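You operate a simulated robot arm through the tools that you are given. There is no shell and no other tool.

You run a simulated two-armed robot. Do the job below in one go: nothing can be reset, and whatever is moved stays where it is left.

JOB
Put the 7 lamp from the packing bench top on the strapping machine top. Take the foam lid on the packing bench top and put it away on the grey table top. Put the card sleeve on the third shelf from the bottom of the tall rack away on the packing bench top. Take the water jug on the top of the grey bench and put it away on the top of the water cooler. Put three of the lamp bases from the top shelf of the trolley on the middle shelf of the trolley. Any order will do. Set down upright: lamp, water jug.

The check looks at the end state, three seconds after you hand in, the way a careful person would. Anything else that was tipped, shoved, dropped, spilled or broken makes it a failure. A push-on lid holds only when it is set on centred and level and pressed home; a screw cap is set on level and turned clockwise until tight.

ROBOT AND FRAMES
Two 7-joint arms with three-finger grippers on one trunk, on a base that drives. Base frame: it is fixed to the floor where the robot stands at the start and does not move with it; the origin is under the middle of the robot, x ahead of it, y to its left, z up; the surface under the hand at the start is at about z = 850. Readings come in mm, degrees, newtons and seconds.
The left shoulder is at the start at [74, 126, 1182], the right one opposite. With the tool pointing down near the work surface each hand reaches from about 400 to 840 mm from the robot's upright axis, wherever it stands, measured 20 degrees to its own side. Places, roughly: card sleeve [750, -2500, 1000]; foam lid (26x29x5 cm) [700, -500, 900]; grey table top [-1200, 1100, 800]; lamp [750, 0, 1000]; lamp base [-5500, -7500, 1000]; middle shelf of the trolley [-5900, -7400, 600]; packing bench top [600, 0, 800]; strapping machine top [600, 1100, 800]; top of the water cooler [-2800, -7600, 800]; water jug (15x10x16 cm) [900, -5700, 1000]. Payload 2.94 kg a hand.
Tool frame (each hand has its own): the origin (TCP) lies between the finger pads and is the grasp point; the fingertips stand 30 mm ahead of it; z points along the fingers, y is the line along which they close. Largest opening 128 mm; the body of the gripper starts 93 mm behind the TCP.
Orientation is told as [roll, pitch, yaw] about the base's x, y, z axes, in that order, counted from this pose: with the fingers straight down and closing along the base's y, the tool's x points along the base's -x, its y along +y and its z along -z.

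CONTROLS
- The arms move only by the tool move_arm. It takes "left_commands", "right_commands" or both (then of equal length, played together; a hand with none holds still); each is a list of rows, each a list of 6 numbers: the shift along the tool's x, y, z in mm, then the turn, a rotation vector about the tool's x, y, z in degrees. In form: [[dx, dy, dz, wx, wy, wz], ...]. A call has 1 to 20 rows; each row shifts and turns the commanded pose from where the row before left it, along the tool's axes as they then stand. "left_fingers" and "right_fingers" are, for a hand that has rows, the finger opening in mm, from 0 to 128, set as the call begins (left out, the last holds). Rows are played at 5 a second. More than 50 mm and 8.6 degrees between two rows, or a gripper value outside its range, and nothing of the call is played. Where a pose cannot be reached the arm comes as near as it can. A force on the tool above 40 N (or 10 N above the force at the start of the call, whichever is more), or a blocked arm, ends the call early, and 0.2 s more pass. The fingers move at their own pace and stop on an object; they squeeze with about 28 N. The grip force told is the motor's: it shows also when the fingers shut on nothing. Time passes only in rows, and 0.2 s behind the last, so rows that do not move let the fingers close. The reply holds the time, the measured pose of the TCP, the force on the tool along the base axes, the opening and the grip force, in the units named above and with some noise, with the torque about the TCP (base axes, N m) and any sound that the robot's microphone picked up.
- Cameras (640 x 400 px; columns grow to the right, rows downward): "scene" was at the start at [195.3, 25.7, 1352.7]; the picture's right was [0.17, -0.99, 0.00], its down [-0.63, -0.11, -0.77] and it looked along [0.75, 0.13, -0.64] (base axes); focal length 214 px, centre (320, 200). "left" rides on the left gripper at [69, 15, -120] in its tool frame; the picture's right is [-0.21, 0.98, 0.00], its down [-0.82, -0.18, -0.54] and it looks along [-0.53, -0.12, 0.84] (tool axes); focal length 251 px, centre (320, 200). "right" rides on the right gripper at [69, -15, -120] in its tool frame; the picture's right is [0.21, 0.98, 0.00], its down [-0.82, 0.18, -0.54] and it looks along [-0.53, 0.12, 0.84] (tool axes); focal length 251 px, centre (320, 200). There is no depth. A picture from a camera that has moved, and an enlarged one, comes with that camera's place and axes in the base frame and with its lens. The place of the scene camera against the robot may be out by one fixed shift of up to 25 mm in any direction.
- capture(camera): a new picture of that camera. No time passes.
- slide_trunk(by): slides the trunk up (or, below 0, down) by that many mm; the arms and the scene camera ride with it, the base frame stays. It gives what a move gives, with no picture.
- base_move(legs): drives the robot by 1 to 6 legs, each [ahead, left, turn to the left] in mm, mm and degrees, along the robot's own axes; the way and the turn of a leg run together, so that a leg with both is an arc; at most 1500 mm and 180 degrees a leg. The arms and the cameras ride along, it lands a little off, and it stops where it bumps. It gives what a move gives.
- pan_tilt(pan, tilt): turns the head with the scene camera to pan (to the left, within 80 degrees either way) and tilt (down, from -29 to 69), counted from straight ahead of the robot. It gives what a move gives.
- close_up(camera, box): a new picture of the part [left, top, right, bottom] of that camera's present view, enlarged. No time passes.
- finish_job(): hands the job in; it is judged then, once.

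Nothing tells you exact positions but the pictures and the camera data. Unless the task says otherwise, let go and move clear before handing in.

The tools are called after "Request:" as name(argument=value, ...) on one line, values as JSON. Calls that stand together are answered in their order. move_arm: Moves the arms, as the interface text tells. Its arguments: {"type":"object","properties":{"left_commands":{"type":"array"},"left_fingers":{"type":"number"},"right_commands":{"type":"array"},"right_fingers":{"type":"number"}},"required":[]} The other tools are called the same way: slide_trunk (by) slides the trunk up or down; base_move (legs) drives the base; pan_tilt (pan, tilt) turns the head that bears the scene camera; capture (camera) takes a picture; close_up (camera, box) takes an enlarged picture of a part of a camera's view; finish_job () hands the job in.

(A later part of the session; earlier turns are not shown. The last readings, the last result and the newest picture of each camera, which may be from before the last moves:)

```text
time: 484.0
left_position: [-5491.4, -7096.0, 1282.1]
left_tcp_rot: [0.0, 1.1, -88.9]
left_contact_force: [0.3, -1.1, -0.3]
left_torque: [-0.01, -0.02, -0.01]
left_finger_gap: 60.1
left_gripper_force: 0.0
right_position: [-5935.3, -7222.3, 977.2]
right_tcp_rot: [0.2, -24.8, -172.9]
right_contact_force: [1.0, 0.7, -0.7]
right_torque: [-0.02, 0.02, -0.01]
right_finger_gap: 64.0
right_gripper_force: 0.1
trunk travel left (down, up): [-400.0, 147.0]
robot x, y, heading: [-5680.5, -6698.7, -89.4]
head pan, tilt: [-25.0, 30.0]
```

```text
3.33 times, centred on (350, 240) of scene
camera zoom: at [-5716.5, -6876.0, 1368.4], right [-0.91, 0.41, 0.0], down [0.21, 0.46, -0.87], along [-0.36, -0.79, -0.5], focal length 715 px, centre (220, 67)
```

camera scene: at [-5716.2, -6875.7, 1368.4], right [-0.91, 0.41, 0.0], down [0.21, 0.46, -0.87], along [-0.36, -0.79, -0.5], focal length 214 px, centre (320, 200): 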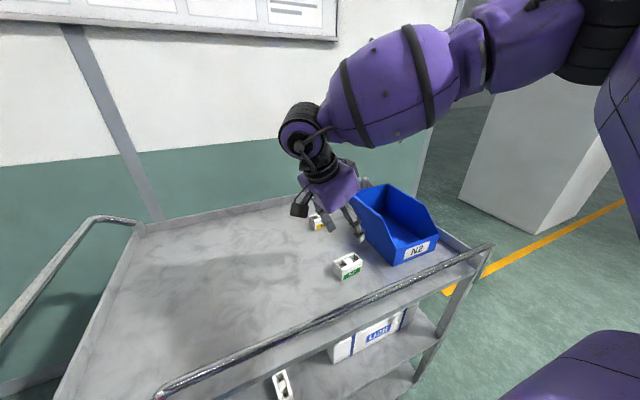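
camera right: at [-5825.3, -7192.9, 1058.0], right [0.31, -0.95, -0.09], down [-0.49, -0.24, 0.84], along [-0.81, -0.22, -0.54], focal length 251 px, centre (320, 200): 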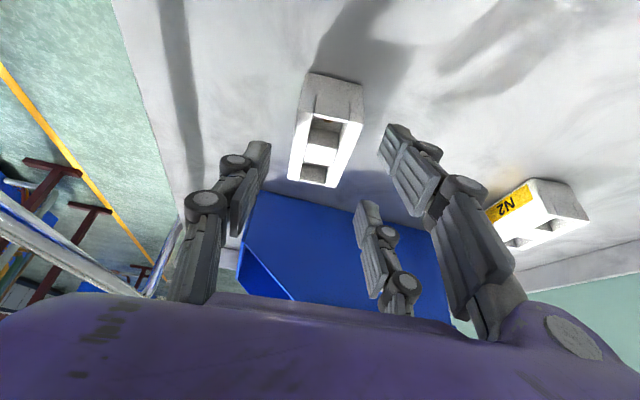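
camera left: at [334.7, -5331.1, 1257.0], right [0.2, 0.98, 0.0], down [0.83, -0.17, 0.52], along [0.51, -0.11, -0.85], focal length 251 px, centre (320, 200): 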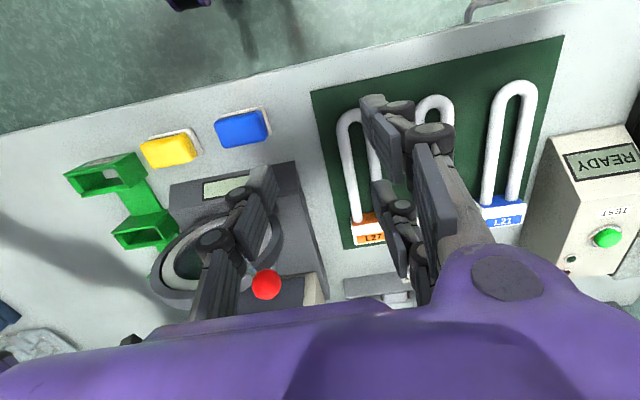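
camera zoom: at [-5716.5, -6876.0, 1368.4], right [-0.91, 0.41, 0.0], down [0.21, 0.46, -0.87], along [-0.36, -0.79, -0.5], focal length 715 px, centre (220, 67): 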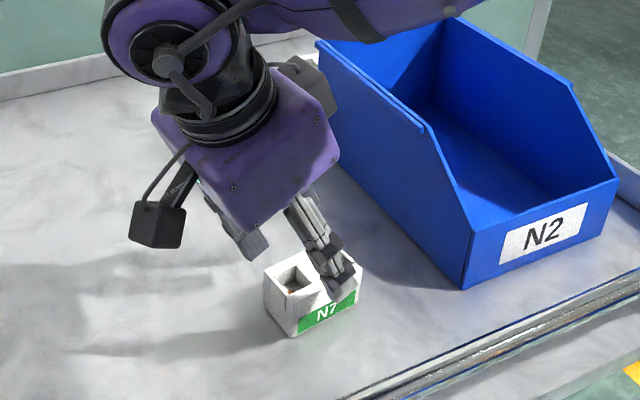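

Request:
move_arm(right_commands=[[3.8, 0, 8.2, 0, 0, 0], [3.8, 0, 8.2, 0, 0, 0], [0, 0, 0, 0, 0, 0]])

Request:
move_arm(right_commands=[[0, 0, 0, 0, 0, 0], [0, 0, 0, 0, 0, 0], [0, 0, 0, 0, 0, 0], [0, 0, 0, 0, 0, 0]], right_fingers=15)

Request:
capture(camera="right")

Request:
close_up(camera="scene", box=[270, 180, 430, 300])

```text
time: 484.8
left_position: [-5490.5, -7097.2, 1282.1]
left_tcp_rot: [0.0, 1.1, -88.9]
left_contact_force: [0.2, -0.3, -0.6]
left_torque: [0.04, 0.0, 0.04]
left_finger_gap: 60.1
left_gripper_force: 0.1
right_position: [-5936.4, -7223.8, 960.4]
right_tcp_rot: [0.2, -24.9, -173.0]
right_contact_force: [0.0, -0.3, 0.4]
right_torque: [0.0, 0.0, 0.01]
right_finger_gap: 64.3
right_gripper_force: 0.1
trunk travel left (down, up): [-400.0, 147.0]
robot x, y, heading: [-5677.5, -6695.5, -89.2]
head pan, tilt: [-25.0, 30.0]
```

```text
time: 485.8
left_position: [-5491.4, -7096.0, 1281.5]
left_tcp_rot: [0.0, 1.1, -88.9]
left_contact_force: [0.2, 0.7, 0.4]
left_torque: [0.04, -0.02, 0.02]
left_finger_gap: 60.0
left_gripper_force: 0.0
right_position: [-5937.3, -7223.4, 958.8]
right_tcp_rot: [0.0, -25.0, -172.8]
right_contact_force: [0.2, 0.1, 0.6]
right_torque: [-0.02, 0.04, -0.01]
right_finger_gap: 38.3
right_gripper_force: 28.0
trunk travel left (down, up): [-400.0, 147.0]
robot x, y, heading: [-5682.9, -6692.1, -89.3]
head pan, tilt: [-25.0, 30.0]
```

```text
taken
camera right: at [-5825.4, -7192.8, 1039.8], right [0.31, -0.95, -0.09], down [-0.49, -0.24, 0.84], along [-0.81, -0.22, -0.54], focal length 251 px, centre (320, 200)
```

right: 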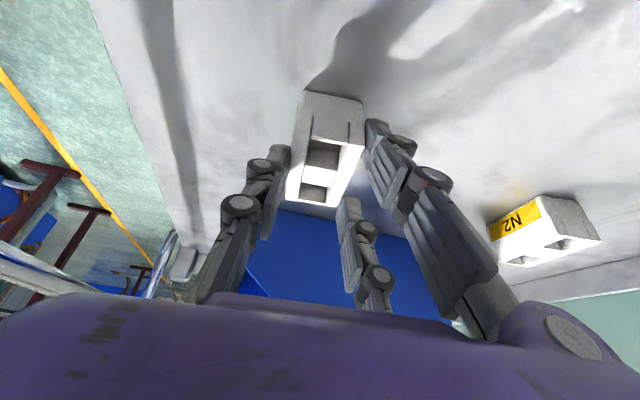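

```text
3.33 times, centred on (350, 240) of scene
camera zoom: at [-5716.7, -6876.3, 1368.3], right [-0.91, 0.41, 0.0], down [0.21, 0.46, -0.87], along [-0.36, -0.79, -0.5], focal length 715 px, centre (220, 67)
```

zoom: 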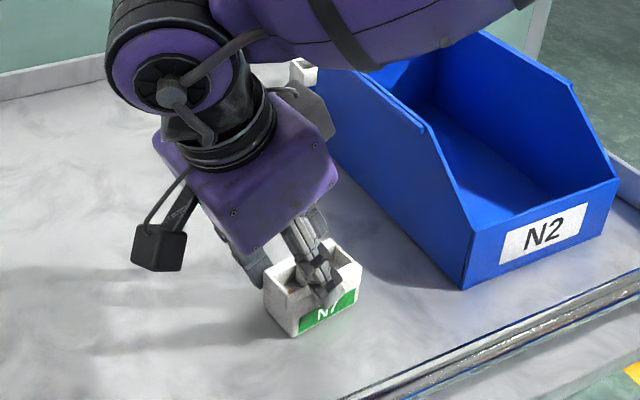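

Gripped. Lift clear, back away, and turn the hand back to face forward (keeping the tilt, so the base stays level).

Request:
move_arm(right_commands=[[-6, 0, -13, 0, 0, 0], [-12, 0, -26, 0, 0, 0], [-16, 0, -34, 0, 0, 0], [-16, 0, -34, 0, 0, 0], [-16, 0, -34, 0, 0, 0], [-16, 0, -34, 0, 0, 0], [-12, 0, -26, 0, 0, 0], [0, 0, 0, 0, 0, 0]])

Request:
base_move(legs=[[-440, 0, -0.7]])

Request:
move_arm(right_commands=[[0, 0, 0, -3.2, 0, -6.85], [0, 0, 0, -3.2, 0, -6.85], [0, 0, 0, -3.2, 0, -6.85], [0, 0, 0, -3.2, 0, -6.85], [0, 0, 0, -3.2, 0, -6.85], [0, 0, 0, -3.2, 0, -6.85], [0, 0, 0, -3.2, 0, -6.85], [0, 0, 0, -3.2, 0, -6.85], [0, 0, 0, -3.2, 0, -6.85], [0, 0, 0, -3.2, 0, -6.85], [0, 0, 0, -3.2, 0, -6.85], [0, 0, 0, 0, 0, 0]])

Request:
capture(camera="right")

Request:
capture(camera="scene")

```text
time: 487.6
left_position: [-5492.3, -7097.6, 1281.6]
left_tcp_rot: [0.0, 1.1, -88.9]
left_contact_force: [-0.2, -0.3, 0.6]
left_torque: [-0.01, 0.02, -0.03]
left_finger_gap: 59.9
left_gripper_force: 0.1
right_position: [-5937.6, -7221.2, 1182.5]
right_tcp_rot: [0.1, -24.9, -172.9]
right_contact_force: [-1.3, -0.1, -1.0]
right_torque: [0.01, 0.0, 0.05]
right_finger_gap: 38.7
right_gripper_force: 27.9
trunk travel left (down, up): [-400.0, 147.0]
robot x, y, heading: [-5683.2, -6694.7, -89.5]
head pan, tilt: [-25.0, 30.0]
```

```text
time: 490.3
left_position: [-5497.5, -6659.8, 1280.8]
left_tcp_rot: [0.1, 1.0, -89.2]
left_contact_force: [0.3, 0.3, 0.0]
left_torque: [-0.03, -0.01, 0.03]
left_finger_gap: 59.8
left_gripper_force: 0.2
right_position: [-5944.1, -6781.6, 1182.8]
right_tcp_rot: [0.1, -24.9, -173.3]
right_contact_force: [0.0, -0.3, -0.6]
right_torque: [0.01, -0.03, -0.01]
right_finger_gap: 38.3
right_gripper_force: 28.0
trunk travel left (down, up): [-400.0, 147.0]
robot x, y, heading: [-5685.6, -6258.7, -89.4]
head pan, tilt: [-25.0, 30.0]
```

```text
time: 492.9
left_position: [-5497.3, -6659.2, 1282.3]
left_tcp_rot: [-0.1, 1.2, -89.3]
left_contact_force: [0.0, 0.3, 0.9]
left_torque: [0.02, 0.01, -0.01]
left_finger_gap: 60.4
left_gripper_force: 0.1
right_position: [-5943.6, -6780.8, 1182.2]
right_tcp_rot: [0.1, -25.1, -90.1]
right_contact_force: [0.2, -0.6, -1.2]
right_torque: [0.02, 0.02, -0.02]
right_finger_gap: 38.4
right_gripper_force: 28.0
trunk travel left (down, up): [-400.0, 147.0]
robot x, y, heading: [-5683.2, -6258.1, -89.6]
head pan, tilt: [-25.0, 30.0]
```

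```text
taken
camera right: at [-5958.8, -6666.1, 1262.3], right [0.98, 0.19, -0.09], down [0.18, -0.51, 0.84], along [0.12, -0.84, -0.54], focal length 251 px, centre (320, 200)
```

right: 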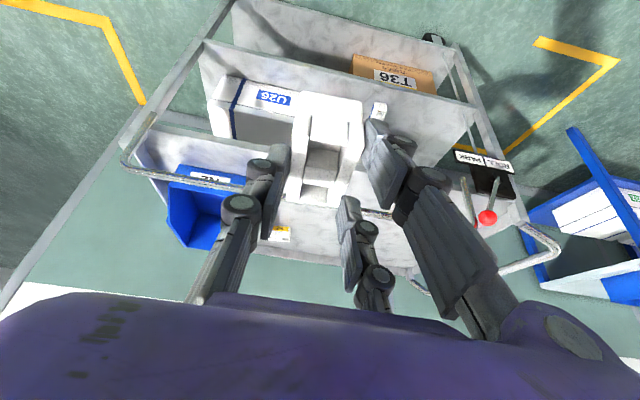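

```text
taken
camera scene: at [-5720.9, -6437.2, 1368.3], right [-0.91, 0.42, 0.0], down [0.21, 0.45, -0.87], along [-0.36, -0.79, -0.5], focal length 214 px, centre (320, 200)
```

scene: 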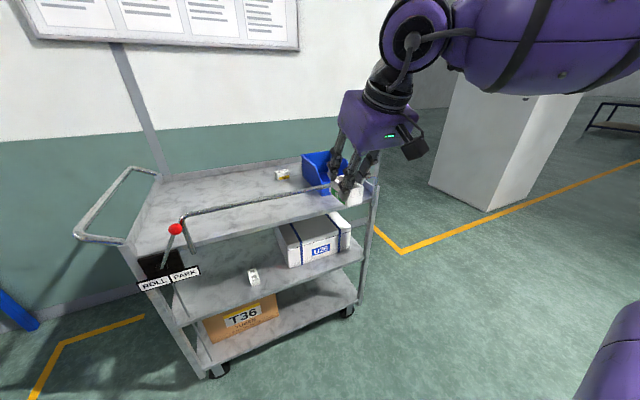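

Base C is held level, ready to place beside A. Shift left, lower the trunk, and bring the hand down in front of the middle shelf.

Request:
base_move(legs=[[0, 78, -0.4]])

Request:
slide_trunk(by=-150)

Request:
move_arm(right_commands=[[3.4, 4.2, 38.1, 0, 0, 0], [3.4, 4.2, 38.1, 0, 0, 0], [3.4, 4.2, 38.1, 0, 0, 0], [3.4, 4.2, 38.1, 0, 0, 0], [3.4, 4.2, 38.1, 0, 0, 0], [3.4, 4.2, 38.1, 0, 0, 0], [3.4, 4.2, 38.1, 0, 0, 0], [3.4, 4.2, 38.1, 0, 0, 0], [3.4, 4.2, 38.1, 0, 0, 0], [0, 0, 0, 0, -5, 0], [0, 0, 0, 0, -5, 0], [11.5, 0, 16.4, 0, 0, 0], [11.5, 0, 16.4, 0, 0, 0], [0, 0, 0, 0, 0, 0]])

Request:
capture(camera="right")

Request:
capture(camera="scene")

```text
time: 494.2
left_position: [-5425.4, -6660.7, 1280.0]
left_tcp_rot: [0.1, 1.0, -89.8]
left_contact_force: [-1.0, -0.8, 0.4]
left_torque: [0.02, 0.02, -0.01]
left_finger_gap: 60.0
left_gripper_force: 0.1
right_position: [-5872.1, -6778.9, 1182.7]
right_tcp_rot: [0.2, -25.1, -90.8]
right_contact_force: [-0.3, -0.1, -1.4]
right_torque: [0.02, -0.02, -0.06]
right_finger_gap: 38.2
right_gripper_force: 28.1
trunk travel left (down, up): [-400.0, 147.0]
robot x, y, heading: [-5611.8, -6255.6, -90.1]
head pan, tilt: [-25.0, 30.0]
```

```text
time: 496.0
left_position: [-5424.4, -6659.7, 1131.3]
left_tcp_rot: [-0.1, 1.2, -89.8]
left_contact_force: [-0.6, 0.2, 0.3]
left_torque: [0.01, 0.0, -0.01]
left_finger_gap: 59.8
left_gripper_force: 0.1
right_position: [-5871.8, -6777.6, 1032.8]
right_tcp_rot: [0.2, -25.1, -90.7]
right_contact_force: [-0.8, 0.0, -0.4]
right_torque: [-0.01, 0.0, 0.01]
right_finger_gap: 38.4
right_gripper_force: 27.8
trunk travel left (down, up): [-250.0, 297.0]
robot x, y, heading: [-5609.5, -6255.1, -90.4]
head pan, tilt: [-25.0, 30.0]
```

```text
time: 499.0
left_position: [-5423.9, -6660.4, 1131.5]
left_tcp_rot: [0.0, 1.1, -89.6]
left_contact_force: [0.8, 0.3, 0.2]
left_torque: [-0.01, 0.03, 0.03]
left_finger_gap: 60.2
left_gripper_force: 0.1
right_position: [-5834.1, -6896.9, 668.7]
right_tcp_rot: [0.3, -35.2, -90.7]
right_contact_force: [-0.6, -0.3, -0.4]
right_torque: [0.01, 0.03, -0.03]
right_finger_gap: 38.3
right_gripper_force: 28.6
trunk travel left (down, up): [-250.0, 297.0]
robot x, y, heading: [-5606.7, -6255.8, -90.2]
head pan, tilt: [-25.0, 30.0]
```

```text
taken
camera right: at [-5847.6, -6769.5, 727.2], right [0.98, 0.17, -0.12], down [0.17, -0.36, 0.92], along [0.11, -0.92, -0.38], focal length 251 px, centre (320, 200)
```

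right: 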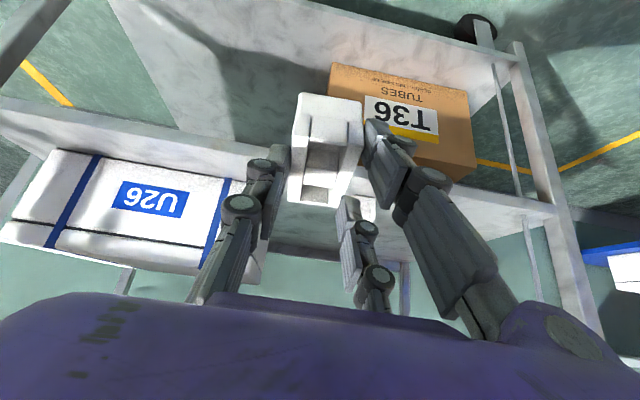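

```text
taken
camera scene: at [-5646.1, -6475.3, 1218.4], right [-0.9, 0.43, 0.0], down [0.21, 0.45, -0.87], along [-0.37, -0.78, -0.5], focal length 214 px, centre (320, 200)
```

scene: 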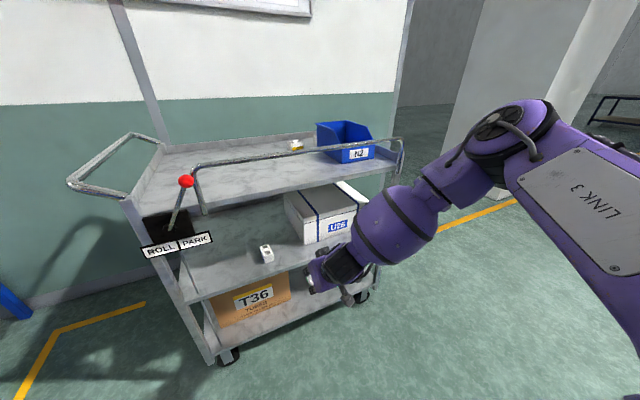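

Good spacing to A and the U26 box. Drive in.

Request:
base_move(legs=[[248, 0, 0.2]])

Request:
capture(camera="right")

Request:
move_arm(right_commands=[[8.6, 0, 12.3, 0, 0, 0], [8.6, 0, 12.3, 0, 0, 0], [4.6, 0, 6.5, 0, 0, 0], [0, 0, 0, 0, 0, 0]])

Request:
capture(camera="right")

```text
time: 500.8
left_position: [-5424.9, -6907.2, 1131.2]
left_tcp_rot: [0.0, 1.2, -89.5]
left_contact_force: [-0.2, 0.7, -0.7]
left_torque: [0.04, 0.03, 0.01]
left_finger_gap: 59.7
left_gripper_force: 0.0
right_position: [-5831.7, -7145.9, 668.4]
right_tcp_rot: [0.3, -35.1, -90.4]
right_contact_force: [0.1, 0.4, -1.3]
right_torque: [0.05, -0.03, -0.01]
right_finger_gap: 38.3
right_gripper_force: 28.1
trunk travel left (down, up): [-250.0, 297.0]
robot x, y, heading: [-5610.2, -6501.1, -90.0]
head pan, tilt: [-25.0, 30.0]
```

```text
taken
camera right: at [-5846.7, -7018.1, 727.0], right [0.98, 0.17, -0.12], down [0.18, -0.36, 0.92], along [0.11, -0.92, -0.38], focal length 251 px, centre (320, 200)
```

right: 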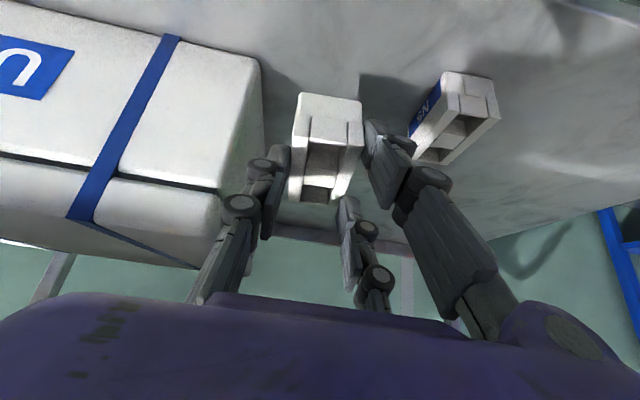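

```text
time: 501.8
left_position: [-5423.3, -6907.6, 1131.7]
left_tcp_rot: [0.0, 1.1, -89.6]
left_contact_force: [0.2, 0.7, 0.8]
left_torque: [0.02, 0.03, 0.05]
left_finger_gap: 59.8
left_gripper_force: 0.1
right_position: [-5833.2, -7143.8, 630.1]
right_tcp_rot: [0.2, -35.2, -90.5]
right_contact_force: [0.5, 0.6, -0.4]
right_torque: [0.01, -0.02, 0.01]
right_finger_gap: 38.4
right_gripper_force: 28.5
trunk travel left (down, up): [-250.0, 297.0]
robot x, y, heading: [-5605.2, -6503.4, -89.9]
head pan, tilt: [-25.0, 30.0]
```

```text
taken
camera right: at [-5847.1, -7017.1, 688.8], right [0.98, 0.17, -0.12], down [0.18, -0.36, 0.92], along [0.11, -0.92, -0.38], focal length 251 px, centre (320, 200)
```

right: 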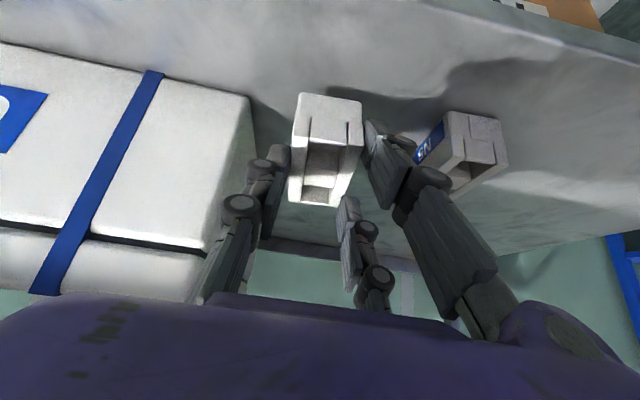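

The U26 box is close on the right; I'll shift 11 mm left to centre the gap, lower to contact, and open only to 52 mm.

Request:
move_arm(right_commands=[[0, 11, 0, 0, 0, 0], [2.9, 0, 4.1, 0, 0, 0], [2.9, 0, 4.1, 0, 0, 0], [0, 0, 0, 0, 0, 0]])

Request:
move_arm(right_commands=[[2, 0, 2.9, 0, 0, 0], [1.5, 0, 2.1, 0, 0, 0], [0, 0, 0, 0, 0, 0]])

Request:
capture(camera="right")

```text
time: 502.8
left_position: [-5423.6, -6907.6, 1132.6]
left_tcp_rot: [0.0, 1.1, -89.4]
left_contact_force: [0.4, -0.1, -0.7]
left_torque: [-0.04, 0.0, -0.01]
left_finger_gap: 60.1
left_gripper_force: 0.0
right_position: [-5821.4, -7144.8, 620.3]
right_tcp_rot: [0.2, -35.1, -90.5]
right_contact_force: [-0.1, -0.2, -0.4]
right_torque: [0.03, 0.01, 0.0]
right_finger_gap: 38.2
right_gripper_force: 27.9
trunk travel left (down, up): [-250.0, 297.0]
robot x, y, heading: [-5606.9, -6502.5, -90.0]
head pan, tilt: [-25.0, 30.0]
```

```text
time: 503.6
left_position: [-5423.3, -6907.9, 1130.9]
left_tcp_rot: [0.0, 1.1, -89.4]
left_contact_force: [-0.5, -0.1, 0.2]
left_torque: [0.01, 0.0, -0.01]
left_finger_gap: 59.8
left_gripper_force: 0.1
right_position: [-5822.5, -7143.6, 615.7]
right_tcp_rot: [0.3, -35.2, -90.5]
right_contact_force: [0.9, 0.6, -0.8]
right_torque: [0.03, 0.0, 0.02]
right_finger_gap: 38.5
right_gripper_force: 28.0
trunk travel left (down, up): [-250.0, 297.0]
robot x, y, heading: [-5608.2, -6503.9, -90.3]
head pan, tilt: [-25.0, 30.0]
```

```text
taken
camera right: at [-5837.3, -7016.4, 674.2], right [0.98, 0.17, -0.12], down [0.17, -0.36, 0.92], along [0.11, -0.92, -0.38], focal length 251 px, centre (320, 200)
```

right: 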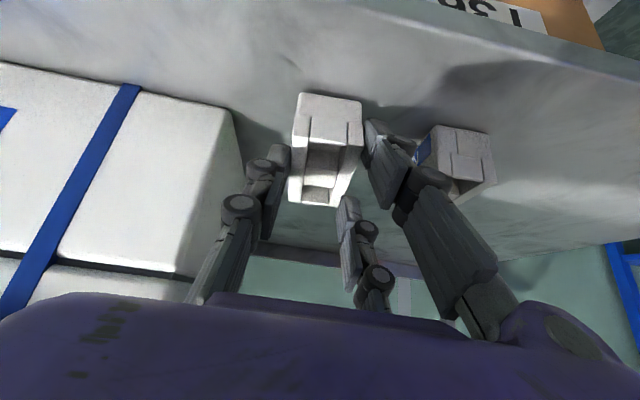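

Request:
move_arm(right_commands=[[1.7, 0, 2.5, 0, 0, 0], [0, 0, 0, 0, 0, 0]])

Request:
move_arm(right_commands=[[1.2, 0, 1.6, 0, 0, 0], [0, 0, 0, 0, 0, 0]])

```text
time: 504.2
left_position: [-5423.5, -6907.9, 1131.3]
left_tcp_rot: [0.0, 1.0, -89.5]
left_contact_force: [-0.5, 0.3, -0.9]
left_torque: [-0.01, -0.01, -0.02]
left_finger_gap: 60.0
left_gripper_force: 0.2
right_position: [-5824.6, -7143.5, 614.8]
right_tcp_rot: [0.3, -35.1, -90.5]
right_contact_force: [0.4, -0.1, -0.6]
right_torque: [0.0, -0.01, -0.04]
right_finger_gap: 38.4
right_gripper_force: 27.9
right hand out of reach, approached as far as the arm can: row 1
trunk travel left (down, up): [-250.0, 297.0]
robot x, y, heading: [-5610.2, -6504.5, -89.8]
head pan, tilt: [-25.0, 30.0]
```

```text
time: 504.8
left_position: [-5424.3, -6907.9, 1131.0]
left_tcp_rot: [0.0, 1.2, -89.4]
left_contact_force: [0.4, 0.4, 0.4]
left_torque: [0.01, -0.02, 0.04]
left_finger_gap: 60.1
left_gripper_force: 0.0
right_position: [-5825.1, -7142.4, 613.0]
right_tcp_rot: [0.2, -35.1, -90.4]
right_contact_force: [-0.3, 0.1, -0.3]
right_torque: [0.01, 0.0, 0.03]
right_finger_gap: 38.3
right_gripper_force: 28.0
trunk travel left (down, up): [-250.0, 297.0]
robot x, y, heading: [-5602.8, -6503.6, -90.0]
head pan, tilt: [-25.0, 30.0]
```

The arm is at its lower limit, so I'll let the trunk lower the last few millimetres.

Request:
slide_trunk(by=-4)

Request:
slide_trunk(by=-3)

```text
time: 505.3
left_position: [-5422.5, -6906.7, 1128.9]
left_tcp_rot: [0.0, 1.0, -89.6]
left_contact_force: [0.6, -0.5, -0.2]
left_torque: [0.03, 0.0, -0.01]
left_finger_gap: 60.0
left_gripper_force: 0.1
right_position: [-5823.7, -7143.4, 612.1]
right_tcp_rot: [0.3, -35.4, -90.6]
right_contact_force: [-2.9, 2.3, 18.0]
right_torque: [0.31, -0.14, 0.04]
right_finger_gap: 38.3
right_gripper_force: 28.2
trunk travel left (down, up): [-246.0, 301.0]
robot x, y, heading: [-5609.7, -6503.7, -90.2]
head pan, tilt: [-25.0, 30.0]
```

```text
time: 505.9
left_position: [-5423.4, -6904.4, 1124.8]
left_tcp_rot: [-0.1, 1.0, -89.5]
left_contact_force: [0.4, -0.1, -0.2]
left_torque: [-0.01, 0.03, 0.02]
left_finger_gap: 60.1
left_gripper_force: 0.1
right_position: [-5824.0, -7144.6, 609.8]
right_tcp_rot: [0.3, -35.6, -90.5]
right_contact_force: [-4.2, -6.2, 28.4]
right_torque: [-0.09, -0.26, -0.09]
right_finger_gap: 38.9
right_gripper_force: 28.2
trunk travel left (down, up): [-243.0, 304.0]
robot x, y, heading: [-5607.3, -6504.9, -89.8]
head pan, tilt: [-25.0, 30.0]
```

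Request:
slide_trunk(by=3)

Request:
move_arm(right_commands=[[0, 0, 0, 0, 0, 0], [0, 0, 0, 0, 0, 0], [0, 0, 0, 0, 0, 0]], right_fingers=52)

Request:
capture(camera="right")

Request:
close_up(camera="right", box=[220, 60, 520, 220])

```text
time: 506.4
left_position: [-5423.2, -6906.0, 1127.5]
left_tcp_rot: [0.0, 0.9, -89.4]
left_contact_force: [0.7, -0.1, 0.2]
left_torque: [0.03, 0.02, -0.01]
left_finger_gap: 59.9
left_gripper_force: 0.0
right_position: [-5822.9, -7140.7, 608.9]
right_tcp_rot: [0.2, -35.1, -90.5]
right_contact_force: [-1.0, -3.6, 18.2]
right_torque: [-0.02, -0.32, -0.08]
right_finger_gap: 38.6
right_gripper_force: 28.0
trunk travel left (down, up): [-246.0, 301.0]
robot x, y, heading: [-5609.7, -6505.5, -90.0]
head pan, tilt: [-25.0, 30.0]
```

```text
time: 507.2
left_position: [-5423.9, -6907.0, 1127.4]
left_tcp_rot: [0.0, 1.1, -89.5]
left_contact_force: [0.6, 0.3, 0.2]
left_torque: [0.0, -0.03, 0.01]
left_finger_gap: 60.1
left_gripper_force: 0.0
right_position: [-5823.8, -7142.5, 608.4]
right_tcp_rot: [0.3, -35.1, -90.5]
right_contact_force: [0.6, -0.1, -0.3]
right_torque: [0.0, 0.0, -0.02]
right_finger_gap: 52.0
right_gripper_force: 0.1
trunk travel left (down, up): [-246.0, 301.0]
robot x, y, heading: [-5608.1, -6501.2, -90.1]
head pan, tilt: [-25.0, 30.0]
```

```text
taken
camera right: at [-5838.7, -7015.7, 667.4], right [0.98, 0.17, -0.12], down [0.17, -0.36, 0.92], along [0.11, -0.92, -0.38], focal length 251 px, centre (320, 200)
```

right: 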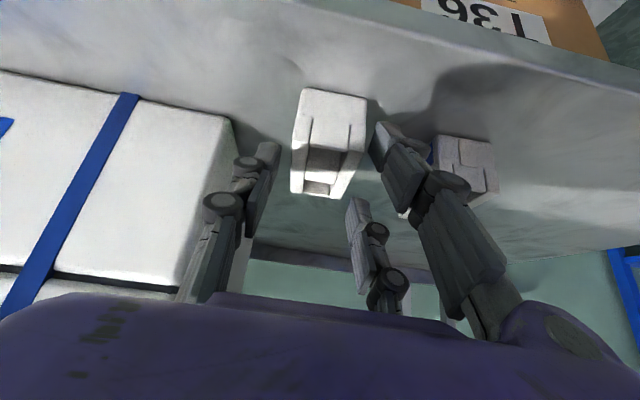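

```text
2.13 times, centred on (370, 140) of right
camera zoom: at [-5838.7, -7015.7, 667.4], right [0.98, 0.17, -0.12], down [0.17, -0.36, 0.92], along [0.11, -0.92, -0.38], focal length 536 px, centre (213, 328)
```

zoom: 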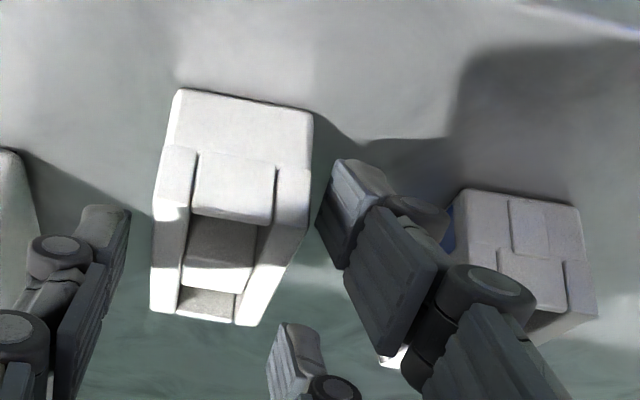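

Base C lies flat beside A. Retreat.

Request:
move_arm(right_commands=[[-2.8, 0, -4.1, 0, 0, 0], [-2.8, 0, -4.1, 0, 0, 0], [12.3, 0, -8.6, 0, 0, 0], [12.3, 0, -8.6, 0, 0, 0], [20, 0, -14, 0, 0, 0], [24, 0, -17, 0, 0, 0], [0, 0, 0, 0, 0, 0]])

Request:
base_move(legs=[[-260, 0, 0]])

Request:
capture(camera="right")

Request:
slide_trunk(by=154)

Request:
capture(camera="scene")

```text
time: 508.8
left_position: [-5423.9, -6908.5, 1127.3]
left_tcp_rot: [-0.1, 1.1, -89.5]
left_contact_force: [-0.6, -0.1, 0.5]
left_torque: [-0.04, 0.0, -0.02]
left_finger_gap: 60.2
left_gripper_force: 0.0
right_position: [-5823.8, -7059.2, 619.5]
right_tcp_rot: [0.3, -35.1, -90.5]
right_contact_force: [0.1, 0.9, -0.1]
right_torque: [-0.04, -0.03, 0.04]
right_finger_gap: 52.0
right_gripper_force: 0.0
trunk travel left (down, up): [-246.0, 301.0]
robot x, y, heading: [-5606.2, -6505.3, -90.2]
head pan, tilt: [-25.0, 30.0]
```

```text
time: 510.7
left_position: [-5423.4, -6644.4, 1127.5]
left_tcp_rot: [0.0, 1.2, -89.8]
left_contact_force: [0.5, 0.2, -0.3]
left_torque: [-0.03, 0.02, 0.02]
left_finger_gap: 60.2
left_gripper_force: 0.0
right_position: [-5825.2, -6796.2, 618.5]
right_tcp_rot: [0.2, -35.1, -90.6]
right_contact_force: [0.1, -0.1, -0.4]
right_torque: [-0.01, -0.01, -0.02]
right_finger_gap: 51.9
right_gripper_force: 0.0
trunk travel left (down, up): [-246.0, 301.0]
robot x, y, heading: [-5605.3, -6240.6, -90.1]
head pan, tilt: [-25.0, 30.0]
```

```text
taken
camera right: at [-5839.4, -6669.8, 677.2], right [0.98, 0.17, -0.12], down [0.17, -0.36, 0.92], along [0.11, -0.92, -0.38], focal length 251 px, centre (320, 200)
```

right: 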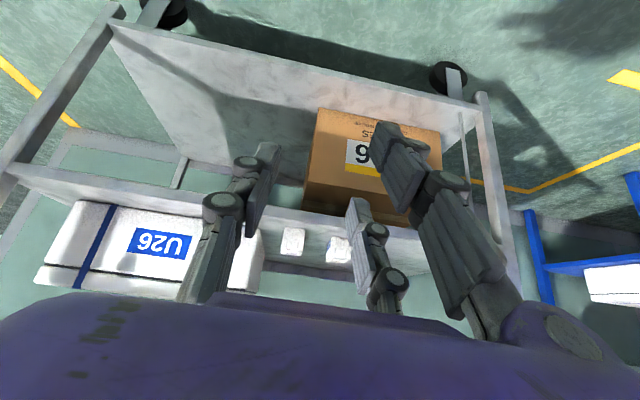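

```text
time: 512.4
left_position: [-5423.6, -6644.4, 1280.3]
left_tcp_rot: [0.0, 1.1, -89.6]
left_contact_force: [1.0, 0.7, -0.1]
left_torque: [0.02, -0.01, -0.02]
left_finger_gap: 59.8
left_gripper_force: 0.1
right_position: [-5826.1, -6797.9, 775.9]
right_tcp_rot: [0.4, -35.3, -90.6]
right_contact_force: [0.2, -0.4, -0.7]
right_torque: [-0.01, 0.0, 0.02]
right_finger_gap: 52.0
right_gripper_force: 0.1
trunk travel left (down, up): [-400.0, 147.0]
robot x, y, heading: [-5607.2, -6240.4, -90.1]
head pan, tilt: [-25.0, 30.0]
```

```text
taken
camera scene: at [-5646.1, -6421.2, 1368.2], right [-0.91, 0.43, 0.0], down [0.21, 0.45, -0.87], along [-0.37, -0.78, -0.5], focal length 214 px, centre (320, 200)
```

scene: 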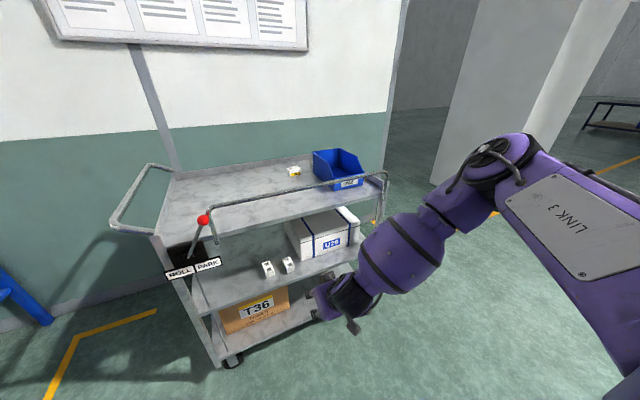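

Two bases are placed. Now the third, B (yellow N2). Raise and re-orient the hand as before.

Request:
move_arm(right_commands=[[-24, 0, -34.5, 0, 0, 0], [-24, 0, -34.5, 0, 0, 0], [-24, 0, -34.5, 0, 0, 0], [-24, 0, -34.5, 0, 0, 0], [-24, 0, -34.5, 0, 0, 0], [-24, 0, -34.5, 0, 0, 0], [-24, 0, -34.5, 0, 0, 0], [-24, 0, -34.5, 0, 0, 0], [-24, 0, -34.5, 0, 0, 0], [-24, 0, -34.5, 0, 0, 0], [0, 0, 0, 0.4, 5.1, 0], [0, 0, 0, 0, 5, 0], [0, 0, 0, 0, 0, 0]], right_fingers=64)

Request:
move_arm(right_commands=[[0, 0, 0, 3.42, 0, 7.34], [0, 0, 0, 3.42, 0, 7.34], [0, 0, 0, 3.42, 0, 7.34], [0, 0, 0, 3.42, 0, 7.34], [0, 0, 0, 3.42, 0, 7.34], [0, 0, 0, 3.42, 0, 7.34], [0, 0, 0, 3.42, 0, 7.34], [0, 0, 0, 3.42, 0, 7.34], [0, 0, 0, 3.42, 0, 7.34], [0, 0, 0, 3.42, 0, 7.34], [0, 0, 0, 3.42, 0, 7.34], [0, 0, 0, 0, 0, 0]])

Request:
base_move(legs=[[490, -75, 0]])

Request:
capture(camera="right")

Request:
capture(camera="scene")

```text
time: 515.2
left_position: [-5423.7, -6644.2, 1280.7]
left_tcp_rot: [0.1, 1.0, -89.7]
left_contact_force: [-0.5, 0.4, -0.1]
left_torque: [-0.02, 0.02, -0.02]
left_finger_gap: 59.8
left_gripper_force: 0.0
right_position: [-5828.3, -6794.8, 1196.2]
right_tcp_rot: [0.0, -25.1, -90.5]
right_contact_force: [0.6, 0.3, 0.6]
right_torque: [-0.01, 0.02, 0.0]
right_finger_gap: 63.8
right_gripper_force: 0.0
trunk travel left (down, up): [-400.0, 147.0]
robot x, y, heading: [-5605.1, -6240.1, -90.2]
head pan, tilt: [-25.0, 30.0]
```

```text
time: 517.8
left_position: [-5423.5, -6645.2, 1281.7]
left_tcp_rot: [0.0, 1.1, -89.7]
left_contact_force: [-0.4, -0.3, 0.9]
left_torque: [0.01, 0.02, 0.02]
left_finger_gap: 59.8
left_gripper_force: 0.0
right_position: [-5841.8, -6786.0, 1194.6]
right_tcp_rot: [0.3, -24.8, -180.0]
right_contact_force: [-0.6, -0.8, 0.3]
right_torque: [0.02, 0.01, 0.03]
right_finger_gap: 64.0
right_gripper_force: 0.1
right hand out of reach, approached as far as the arm can: row 10, 11
trunk travel left (down, up): [-400.0, 147.0]
robot x, y, heading: [-5610.0, -6239.2, -90.1]
head pan, tilt: [-25.0, 30.0]
```

```text
time: 520.7
left_position: [-5503.7, -7128.7, 1280.8]
left_tcp_rot: [0.1, 1.1, -89.9]
left_contact_force: [-0.3, -0.3, -0.2]
left_torque: [0.02, 0.0, 0.02]
left_finger_gap: 60.1
left_gripper_force: 0.0
right_position: [-5922.2, -7266.3, 1195.2]
right_tcp_rot: [0.3, -24.9, 179.9]
right_contact_force: [0.2, 0.5, 0.9]
right_torque: [0.01, -0.01, -0.03]
right_finger_gap: 64.1
right_gripper_force: 0.1
trunk travel left (down, up): [-400.0, 147.0]
robot x, y, heading: [-5686.7, -6721.4, -90.4]
head pan, tilt: [-25.0, 30.0]
```

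```text
taken
camera right: at [-5807.7, -7249.6, 1273.9], right [0.19, -0.98, -0.08], down [-0.52, -0.17, 0.84], along [-0.83, -0.12, -0.54], focal length 251 px, centre (320, 200)
```

right: 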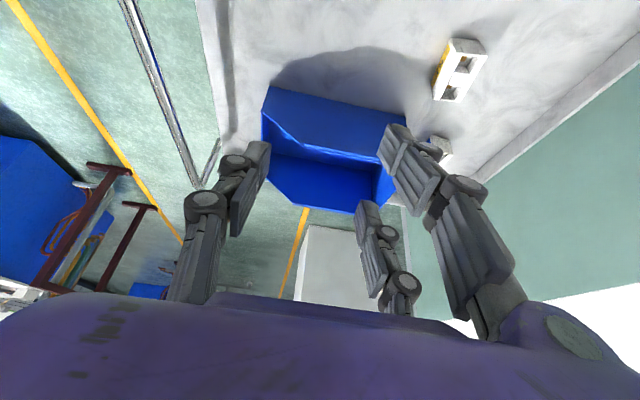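

```text
taken
camera scene: at [-5724.4, -6903.9, 1368.4], right [-0.9, 0.43, 0.0], down [0.22, 0.45, -0.87], along [-0.37, -0.78, -0.5], focal length 214 px, centre (320, 200)
```

scene: 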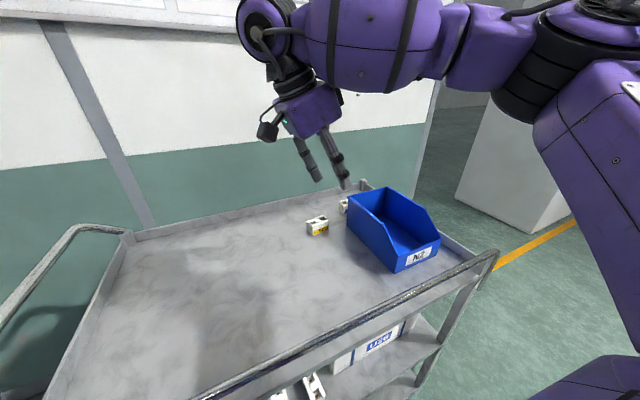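

Request:
close_up(camera="right", box=[400, 20, 520, 120])

```text
4.00 times, centred on (460, 70) of right
camera zoom: at [-5807.7, -7249.6, 1273.9], right [0.19, -0.98, -0.08], down [-0.52, -0.17, 0.84], along [-0.83, -0.12, -0.54], focal length 1006 px, centre (-240, 720)
```

zoom: 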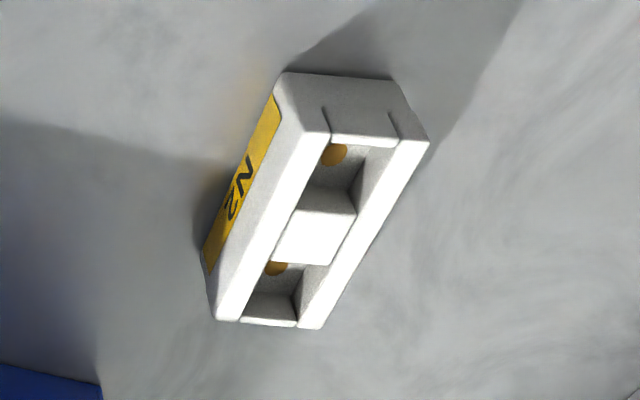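

Base B: centre (−5966,−7438), turned about 10°. I'll move the base 55 mm closer for reach, then align above it.

Request:
base_move(legs=[[55, 0, 0.4]])

Request:
move_arm(right_commands=[[0, 0, 0, -2.1, 0, -4.45], [0, 0, 0, -2.1, 0, -4.45], [3, 22, 28, 0, 0, 0], [3, 22, 28, 0, 0, 0], [3, 22, 28, 0, 0, 0], [3, 22, 28, 0, 0, 0], [-6, 18, 24, 0, 0, 0], [0, 0, 0, 0, 0, 0]])

Request:
capture(camera="right")

Request:
close_up(camera="right", box=[250, 0, 430, 160])

Request:
capture(camera="scene")

```text
time: 521.7
left_position: [-5499.8, -7179.8, 1282.4]
left_tcp_rot: [0.0, 0.9, -89.6]
left_contact_force: [0.1, -1.0, -0.4]
left_torque: [0.01, -0.01, -0.04]
left_finger_gap: 60.1
left_gripper_force: 0.0
right_position: [-5917.2, -7320.1, 1195.3]
right_tcp_rot: [0.6, -25.0, -179.7]
right_contact_force: [-1.0, 0.2, 0.2]
right_torque: [0.02, -0.01, -0.02]
right_finger_gap: 64.0
right_gripper_force: 0.0
trunk travel left (down, up): [-400.0, 147.0]
robot x, y, heading: [-5686.0, -6778.1, -90.0]
head pan, tilt: [-25.0, 30.0]
```

```text
time: 523.5
left_position: [-5499.6, -7180.6, 1282.2]
left_tcp_rot: [0.0, 1.0, -89.5]
left_contact_force: [0.1, 0.4, 0.0]
left_torque: [-0.02, 0.02, -0.03]
left_finger_gap: 60.0
left_gripper_force: 0.1
right_position: [-5975.6, -7411.5, 1087.9]
right_tcp_rot: [0.8, -24.9, -169.9]
right_contact_force: [0.0, -0.5, 0.3]
right_torque: [0.03, 0.04, 0.03]
right_finger_gap: 64.1
right_gripper_force: 0.1
right hand out of reach, approached as far as the arm can: row 4, 5, 6, 7
trunk travel left (down, up): [-400.0, 147.0]
robot x, y, heading: [-5684.8, -6778.5, -89.9]
head pan, tilt: [-25.0, 30.0]
```

```text
taken
camera right: at [-5867.3, -7374.2, 1169.1], right [0.37, -0.93, -0.08], down [-0.48, -0.26, 0.84], along [-0.8, -0.27, -0.54], focal length 251 px, centre (320, 200)
```

right: 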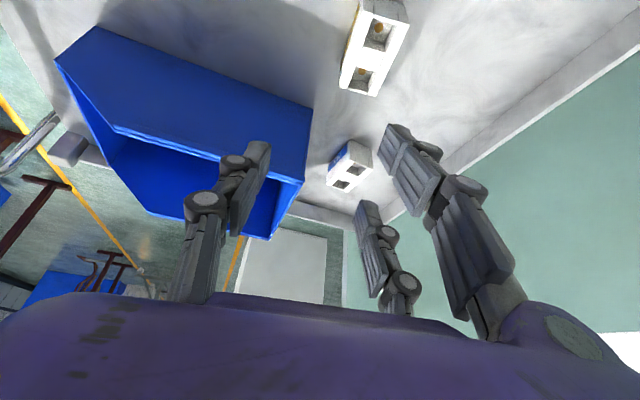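

```text
2.50 times, centred on (340, 80) of right
camera zoom: at [-5867.3, -7374.2, 1169.1], right [0.37, -0.93, -0.08], down [-0.48, -0.26, 0.84], along [-0.8, -0.27, -0.54], focal length 629 px, centre (270, 500)
```

zoom: 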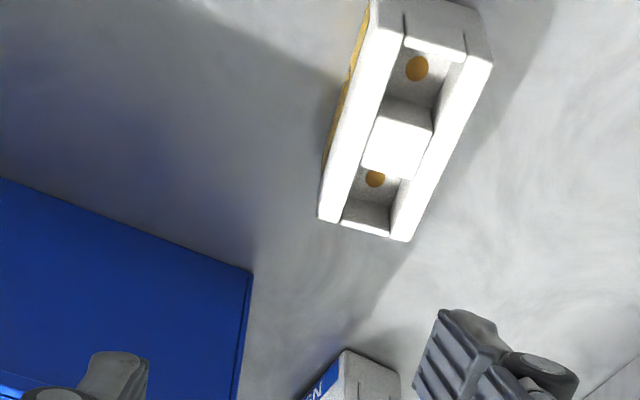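

```text
taken
camera scene: at [-5722.6, -6957.3, 1368.4], right [-0.91, 0.42, 0.0], down [0.21, 0.45, -0.87], along [-0.37, -0.78, -0.5], focal length 214 px, centre (320, 200)
```

scene: 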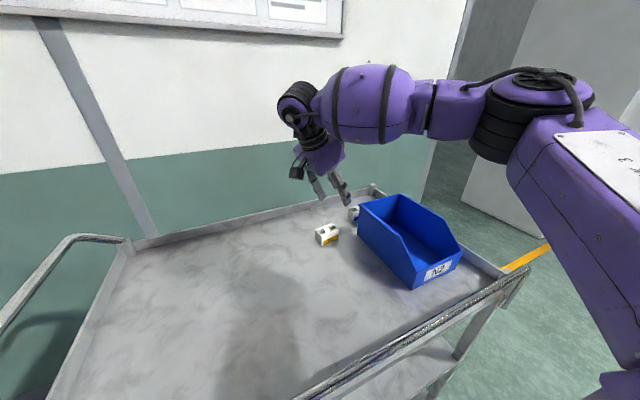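

B is 30 mm to the hand's left; the bin and base D are clear ahead. One more small base step (35 mm) to get the reach.

Request:
base_move(legs=[[35, 0, 0]])

Request:
close_up(camera="right", box=[250, 0, 430, 160])

Request:
pan_tilt(pan=0, tilt=60)

Request:
capture(camera="scene")

```text
time: 524.3
left_position: [-5501.6, -7212.1, 1281.8]
left_tcp_rot: [0.0, 0.9, -89.6]
left_contact_force: [-0.3, -0.1, -0.1]
left_torque: [-0.03, -0.01, 0.01]
left_finger_gap: 60.1
left_gripper_force: 0.0
right_position: [-5975.5, -7444.1, 1091.3]
right_tcp_rot: [0.7, -24.9, -170.1]
right_contact_force: [-0.7, 0.1, 0.5]
right_torque: [-0.04, 0.01, 0.0]
right_finger_gap: 64.0
right_gripper_force: 0.1
trunk travel left (down, up): [-400.0, 147.0]
robot x, y, heading: [-5686.3, -6812.3, -89.9]
head pan, tilt: [-25.0, 30.0]
```

```text
2.50 times, centred on (340, 80) of right
camera zoom: at [-5867.8, -7406.5, 1170.5], right [0.37, -0.93, -0.08], down [-0.48, -0.26, 0.84], along [-0.8, -0.27, -0.54], focal length 629 px, centre (270, 500)
```

zoom: 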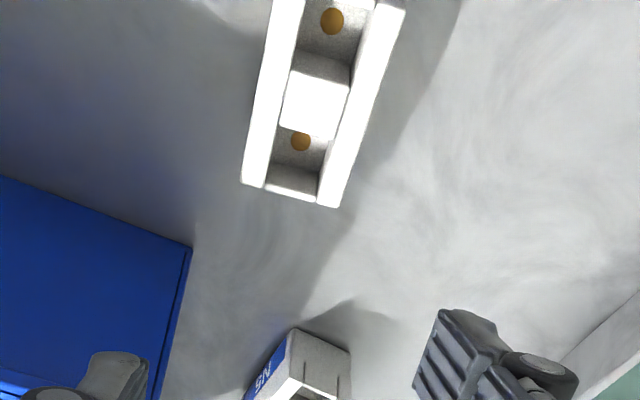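

```text
time: 525.3
left_position: [-5500.0, -7214.2, 1281.8]
left_tcp_rot: [0.0, 1.0, -89.5]
left_contact_force: [0.0, 0.6, 0.7]
left_torque: [-0.01, 0.0, -0.01]
left_finger_gap: 59.9
left_gripper_force: 0.0
right_position: [-5977.2, -7443.8, 1088.8]
right_tcp_rot: [0.5, -25.0, -169.9]
right_contact_force: [-0.5, -0.9, -0.9]
right_torque: [-0.02, -0.02, 0.0]
right_finger_gap: 64.1
right_gripper_force: 0.1
trunk travel left (down, up): [-400.0, 147.0]
robot x, y, heading: [-5683.5, -6809.0, -89.8]
head pan, tilt: [0.0, 60.0]
```

```text
taken
camera scene: at [-5690.9, -6981.8, 1332.8], right [-1.0, 0.08, 0.0], down [0.07, 0.81, -0.58], along [-0.05, -0.58, -0.81], focal length 214 px, centre (320, 200)
```

scene: 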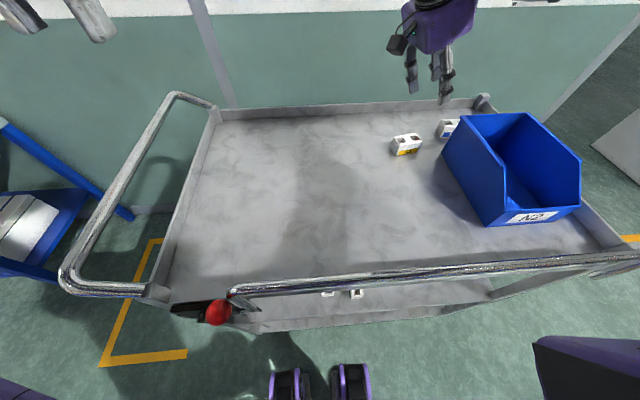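

Now centred sideways; 19 mm too far along. Descend while backing that off.

Request:
move_arm(right_commands=[[18.2, -0.3, 27.7, 0.6, 0, 0], [18.2, -0.3, 27.7, 0, 0, 0], [18.2, -0.3, 27.7, 0, 0, 0], [0, 0, 0, 0, 0, 0]])

Request:
capture(camera="right")

Request:
close_up(camera="right", box=[230, 40, 430, 220])

```text
time: 526.3
left_position: [-5500.1, -7214.5, 1281.8]
left_tcp_rot: [0.0, 1.0, -89.6]
left_contact_force: [-0.3, 0.5, 0.0]
left_torque: [0.02, 0.0, -0.03]
left_finger_gap: 60.0
left_gripper_force: 0.1
right_position: [-5982.7, -7441.6, 1005.2]
right_tcp_rot: [0.1, -24.9, -170.0]
right_contact_force: [-0.3, 0.4, -0.2]
right_torque: [-0.01, -0.03, 0.02]
right_finger_gap: 64.0
right_gripper_force: 0.1
right hand out of reach, approached as far as the arm can: row 1, 2, 3
trunk travel left (down, up): [-400.0, 147.0]
robot x, y, heading: [-5689.2, -6811.5, -90.2]
head pan, tilt: [0.0, 60.0]
```

```text
taken
camera right: at [-5874.2, -7404.7, 1084.5], right [0.36, -0.93, -0.09], down [-0.48, -0.27, 0.84], along [-0.8, -0.26, -0.54], focal length 251 px, centre (320, 200)
```

right: 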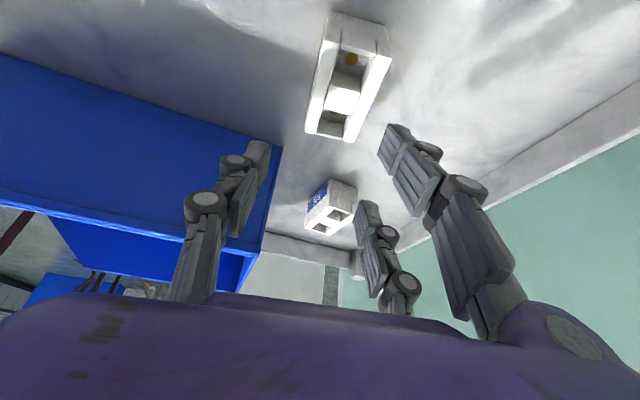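

```text
2.22 times, centred on (330, 130) of right
camera zoom: at [-5874.2, -7404.7, 1084.5], right [0.36, -0.93, -0.09], down [-0.48, -0.27, 0.84], along [-0.8, -0.26, -0.54], focal length 559 px, centre (298, 356)
```

zoom: 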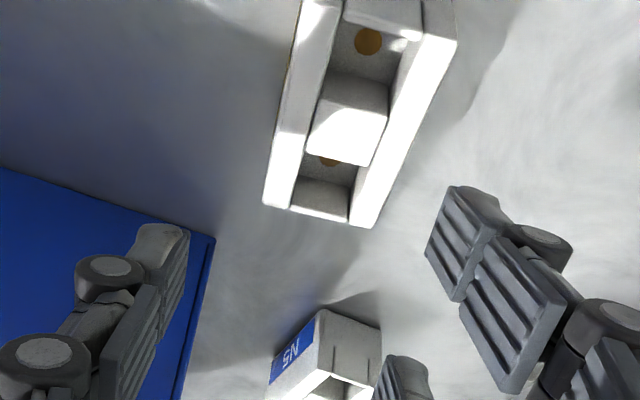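

I need the hand about 28 mm back toward +x, which the arm can't give here, so I'll shift the base left by 30 mm (raising the hand slightly first).

Request:
move_arm(right_commands=[[-10, 0, -22, 0, 0, 0], [0, 0, 0, 0, 0, 0]])

Request:
base_move(legs=[[0, 45, 0]])

Request:
capture(camera="right")

Request:
close_up(camera="right", box=[230, 20, 430, 200])

```text
time: 526.9
left_position: [-5502.3, -7214.9, 1282.0]
left_tcp_rot: [0.0, 1.1, -89.6]
left_contact_force: [0.5, 0.1, 0.0]
left_torque: [-0.04, -0.01, 0.02]
left_finger_gap: 60.2
left_gripper_force: 0.2
right_position: [-5984.3, -7439.3, 1028.4]
right_tcp_rot: [-0.3, -24.9, -169.9]
right_contact_force: [0.4, -0.2, -0.9]
right_torque: [0.01, 0.02, 0.02]
right_finger_gap: 64.1
right_gripper_force: 0.0
trunk travel left (down, up): [-400.0, 147.0]
robot x, y, heading: [-5687.2, -6809.1, -90.0]
head pan, tilt: [0.0, 60.0]
```

```text
time: 528.0
left_position: [-5456.1, -7216.1, 1281.6]
left_tcp_rot: [0.0, 1.0, -89.7]
left_contact_force: [0.6, 0.3, 0.1]
left_torque: [0.01, 0.0, 0.01]
left_finger_gap: 60.0
left_gripper_force: 0.2
right_position: [-5940.5, -7439.4, 1028.1]
right_tcp_rot: [-0.1, -24.9, -169.9]
right_contact_force: [-0.3, -0.7, -0.2]
right_torque: [-0.01, 0.02, 0.02]
right_finger_gap: 64.0
right_gripper_force: 0.1
trunk travel left (down, up): [-400.0, 147.0]
robot x, y, heading: [-5640.4, -6812.8, -90.2]
head pan, tilt: [0.0, 60.0]
```

```text
taken
camera right: at [-5831.3, -7403.9, 1108.6], right [0.36, -0.93, -0.09], down [-0.48, -0.27, 0.84], along [-0.8, -0.26, -0.54], focal length 251 px, centre (320, 200)
```

right: 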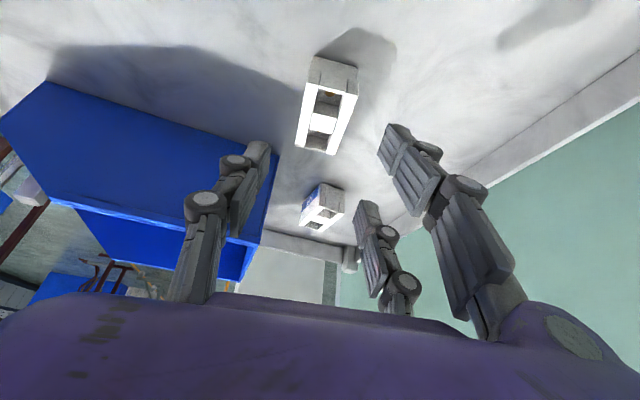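

```text
2.22 times, centred on (330, 110) of right
camera zoom: at [-5831.3, -7403.9, 1108.6], right [0.36, -0.93, -0.09], down [-0.48, -0.27, 0.84], along [-0.8, -0.26, -0.54], focal length 559 px, centre (298, 400)
```

zoom: 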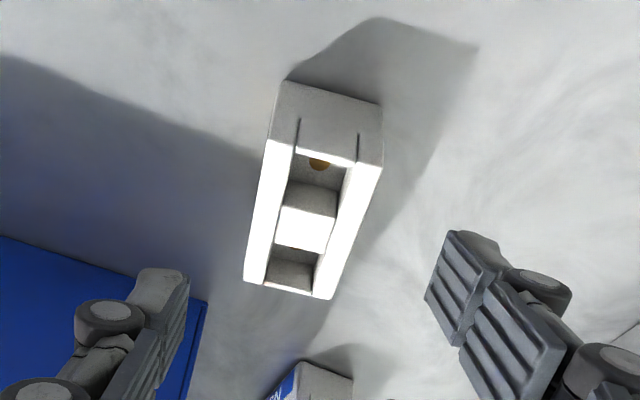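

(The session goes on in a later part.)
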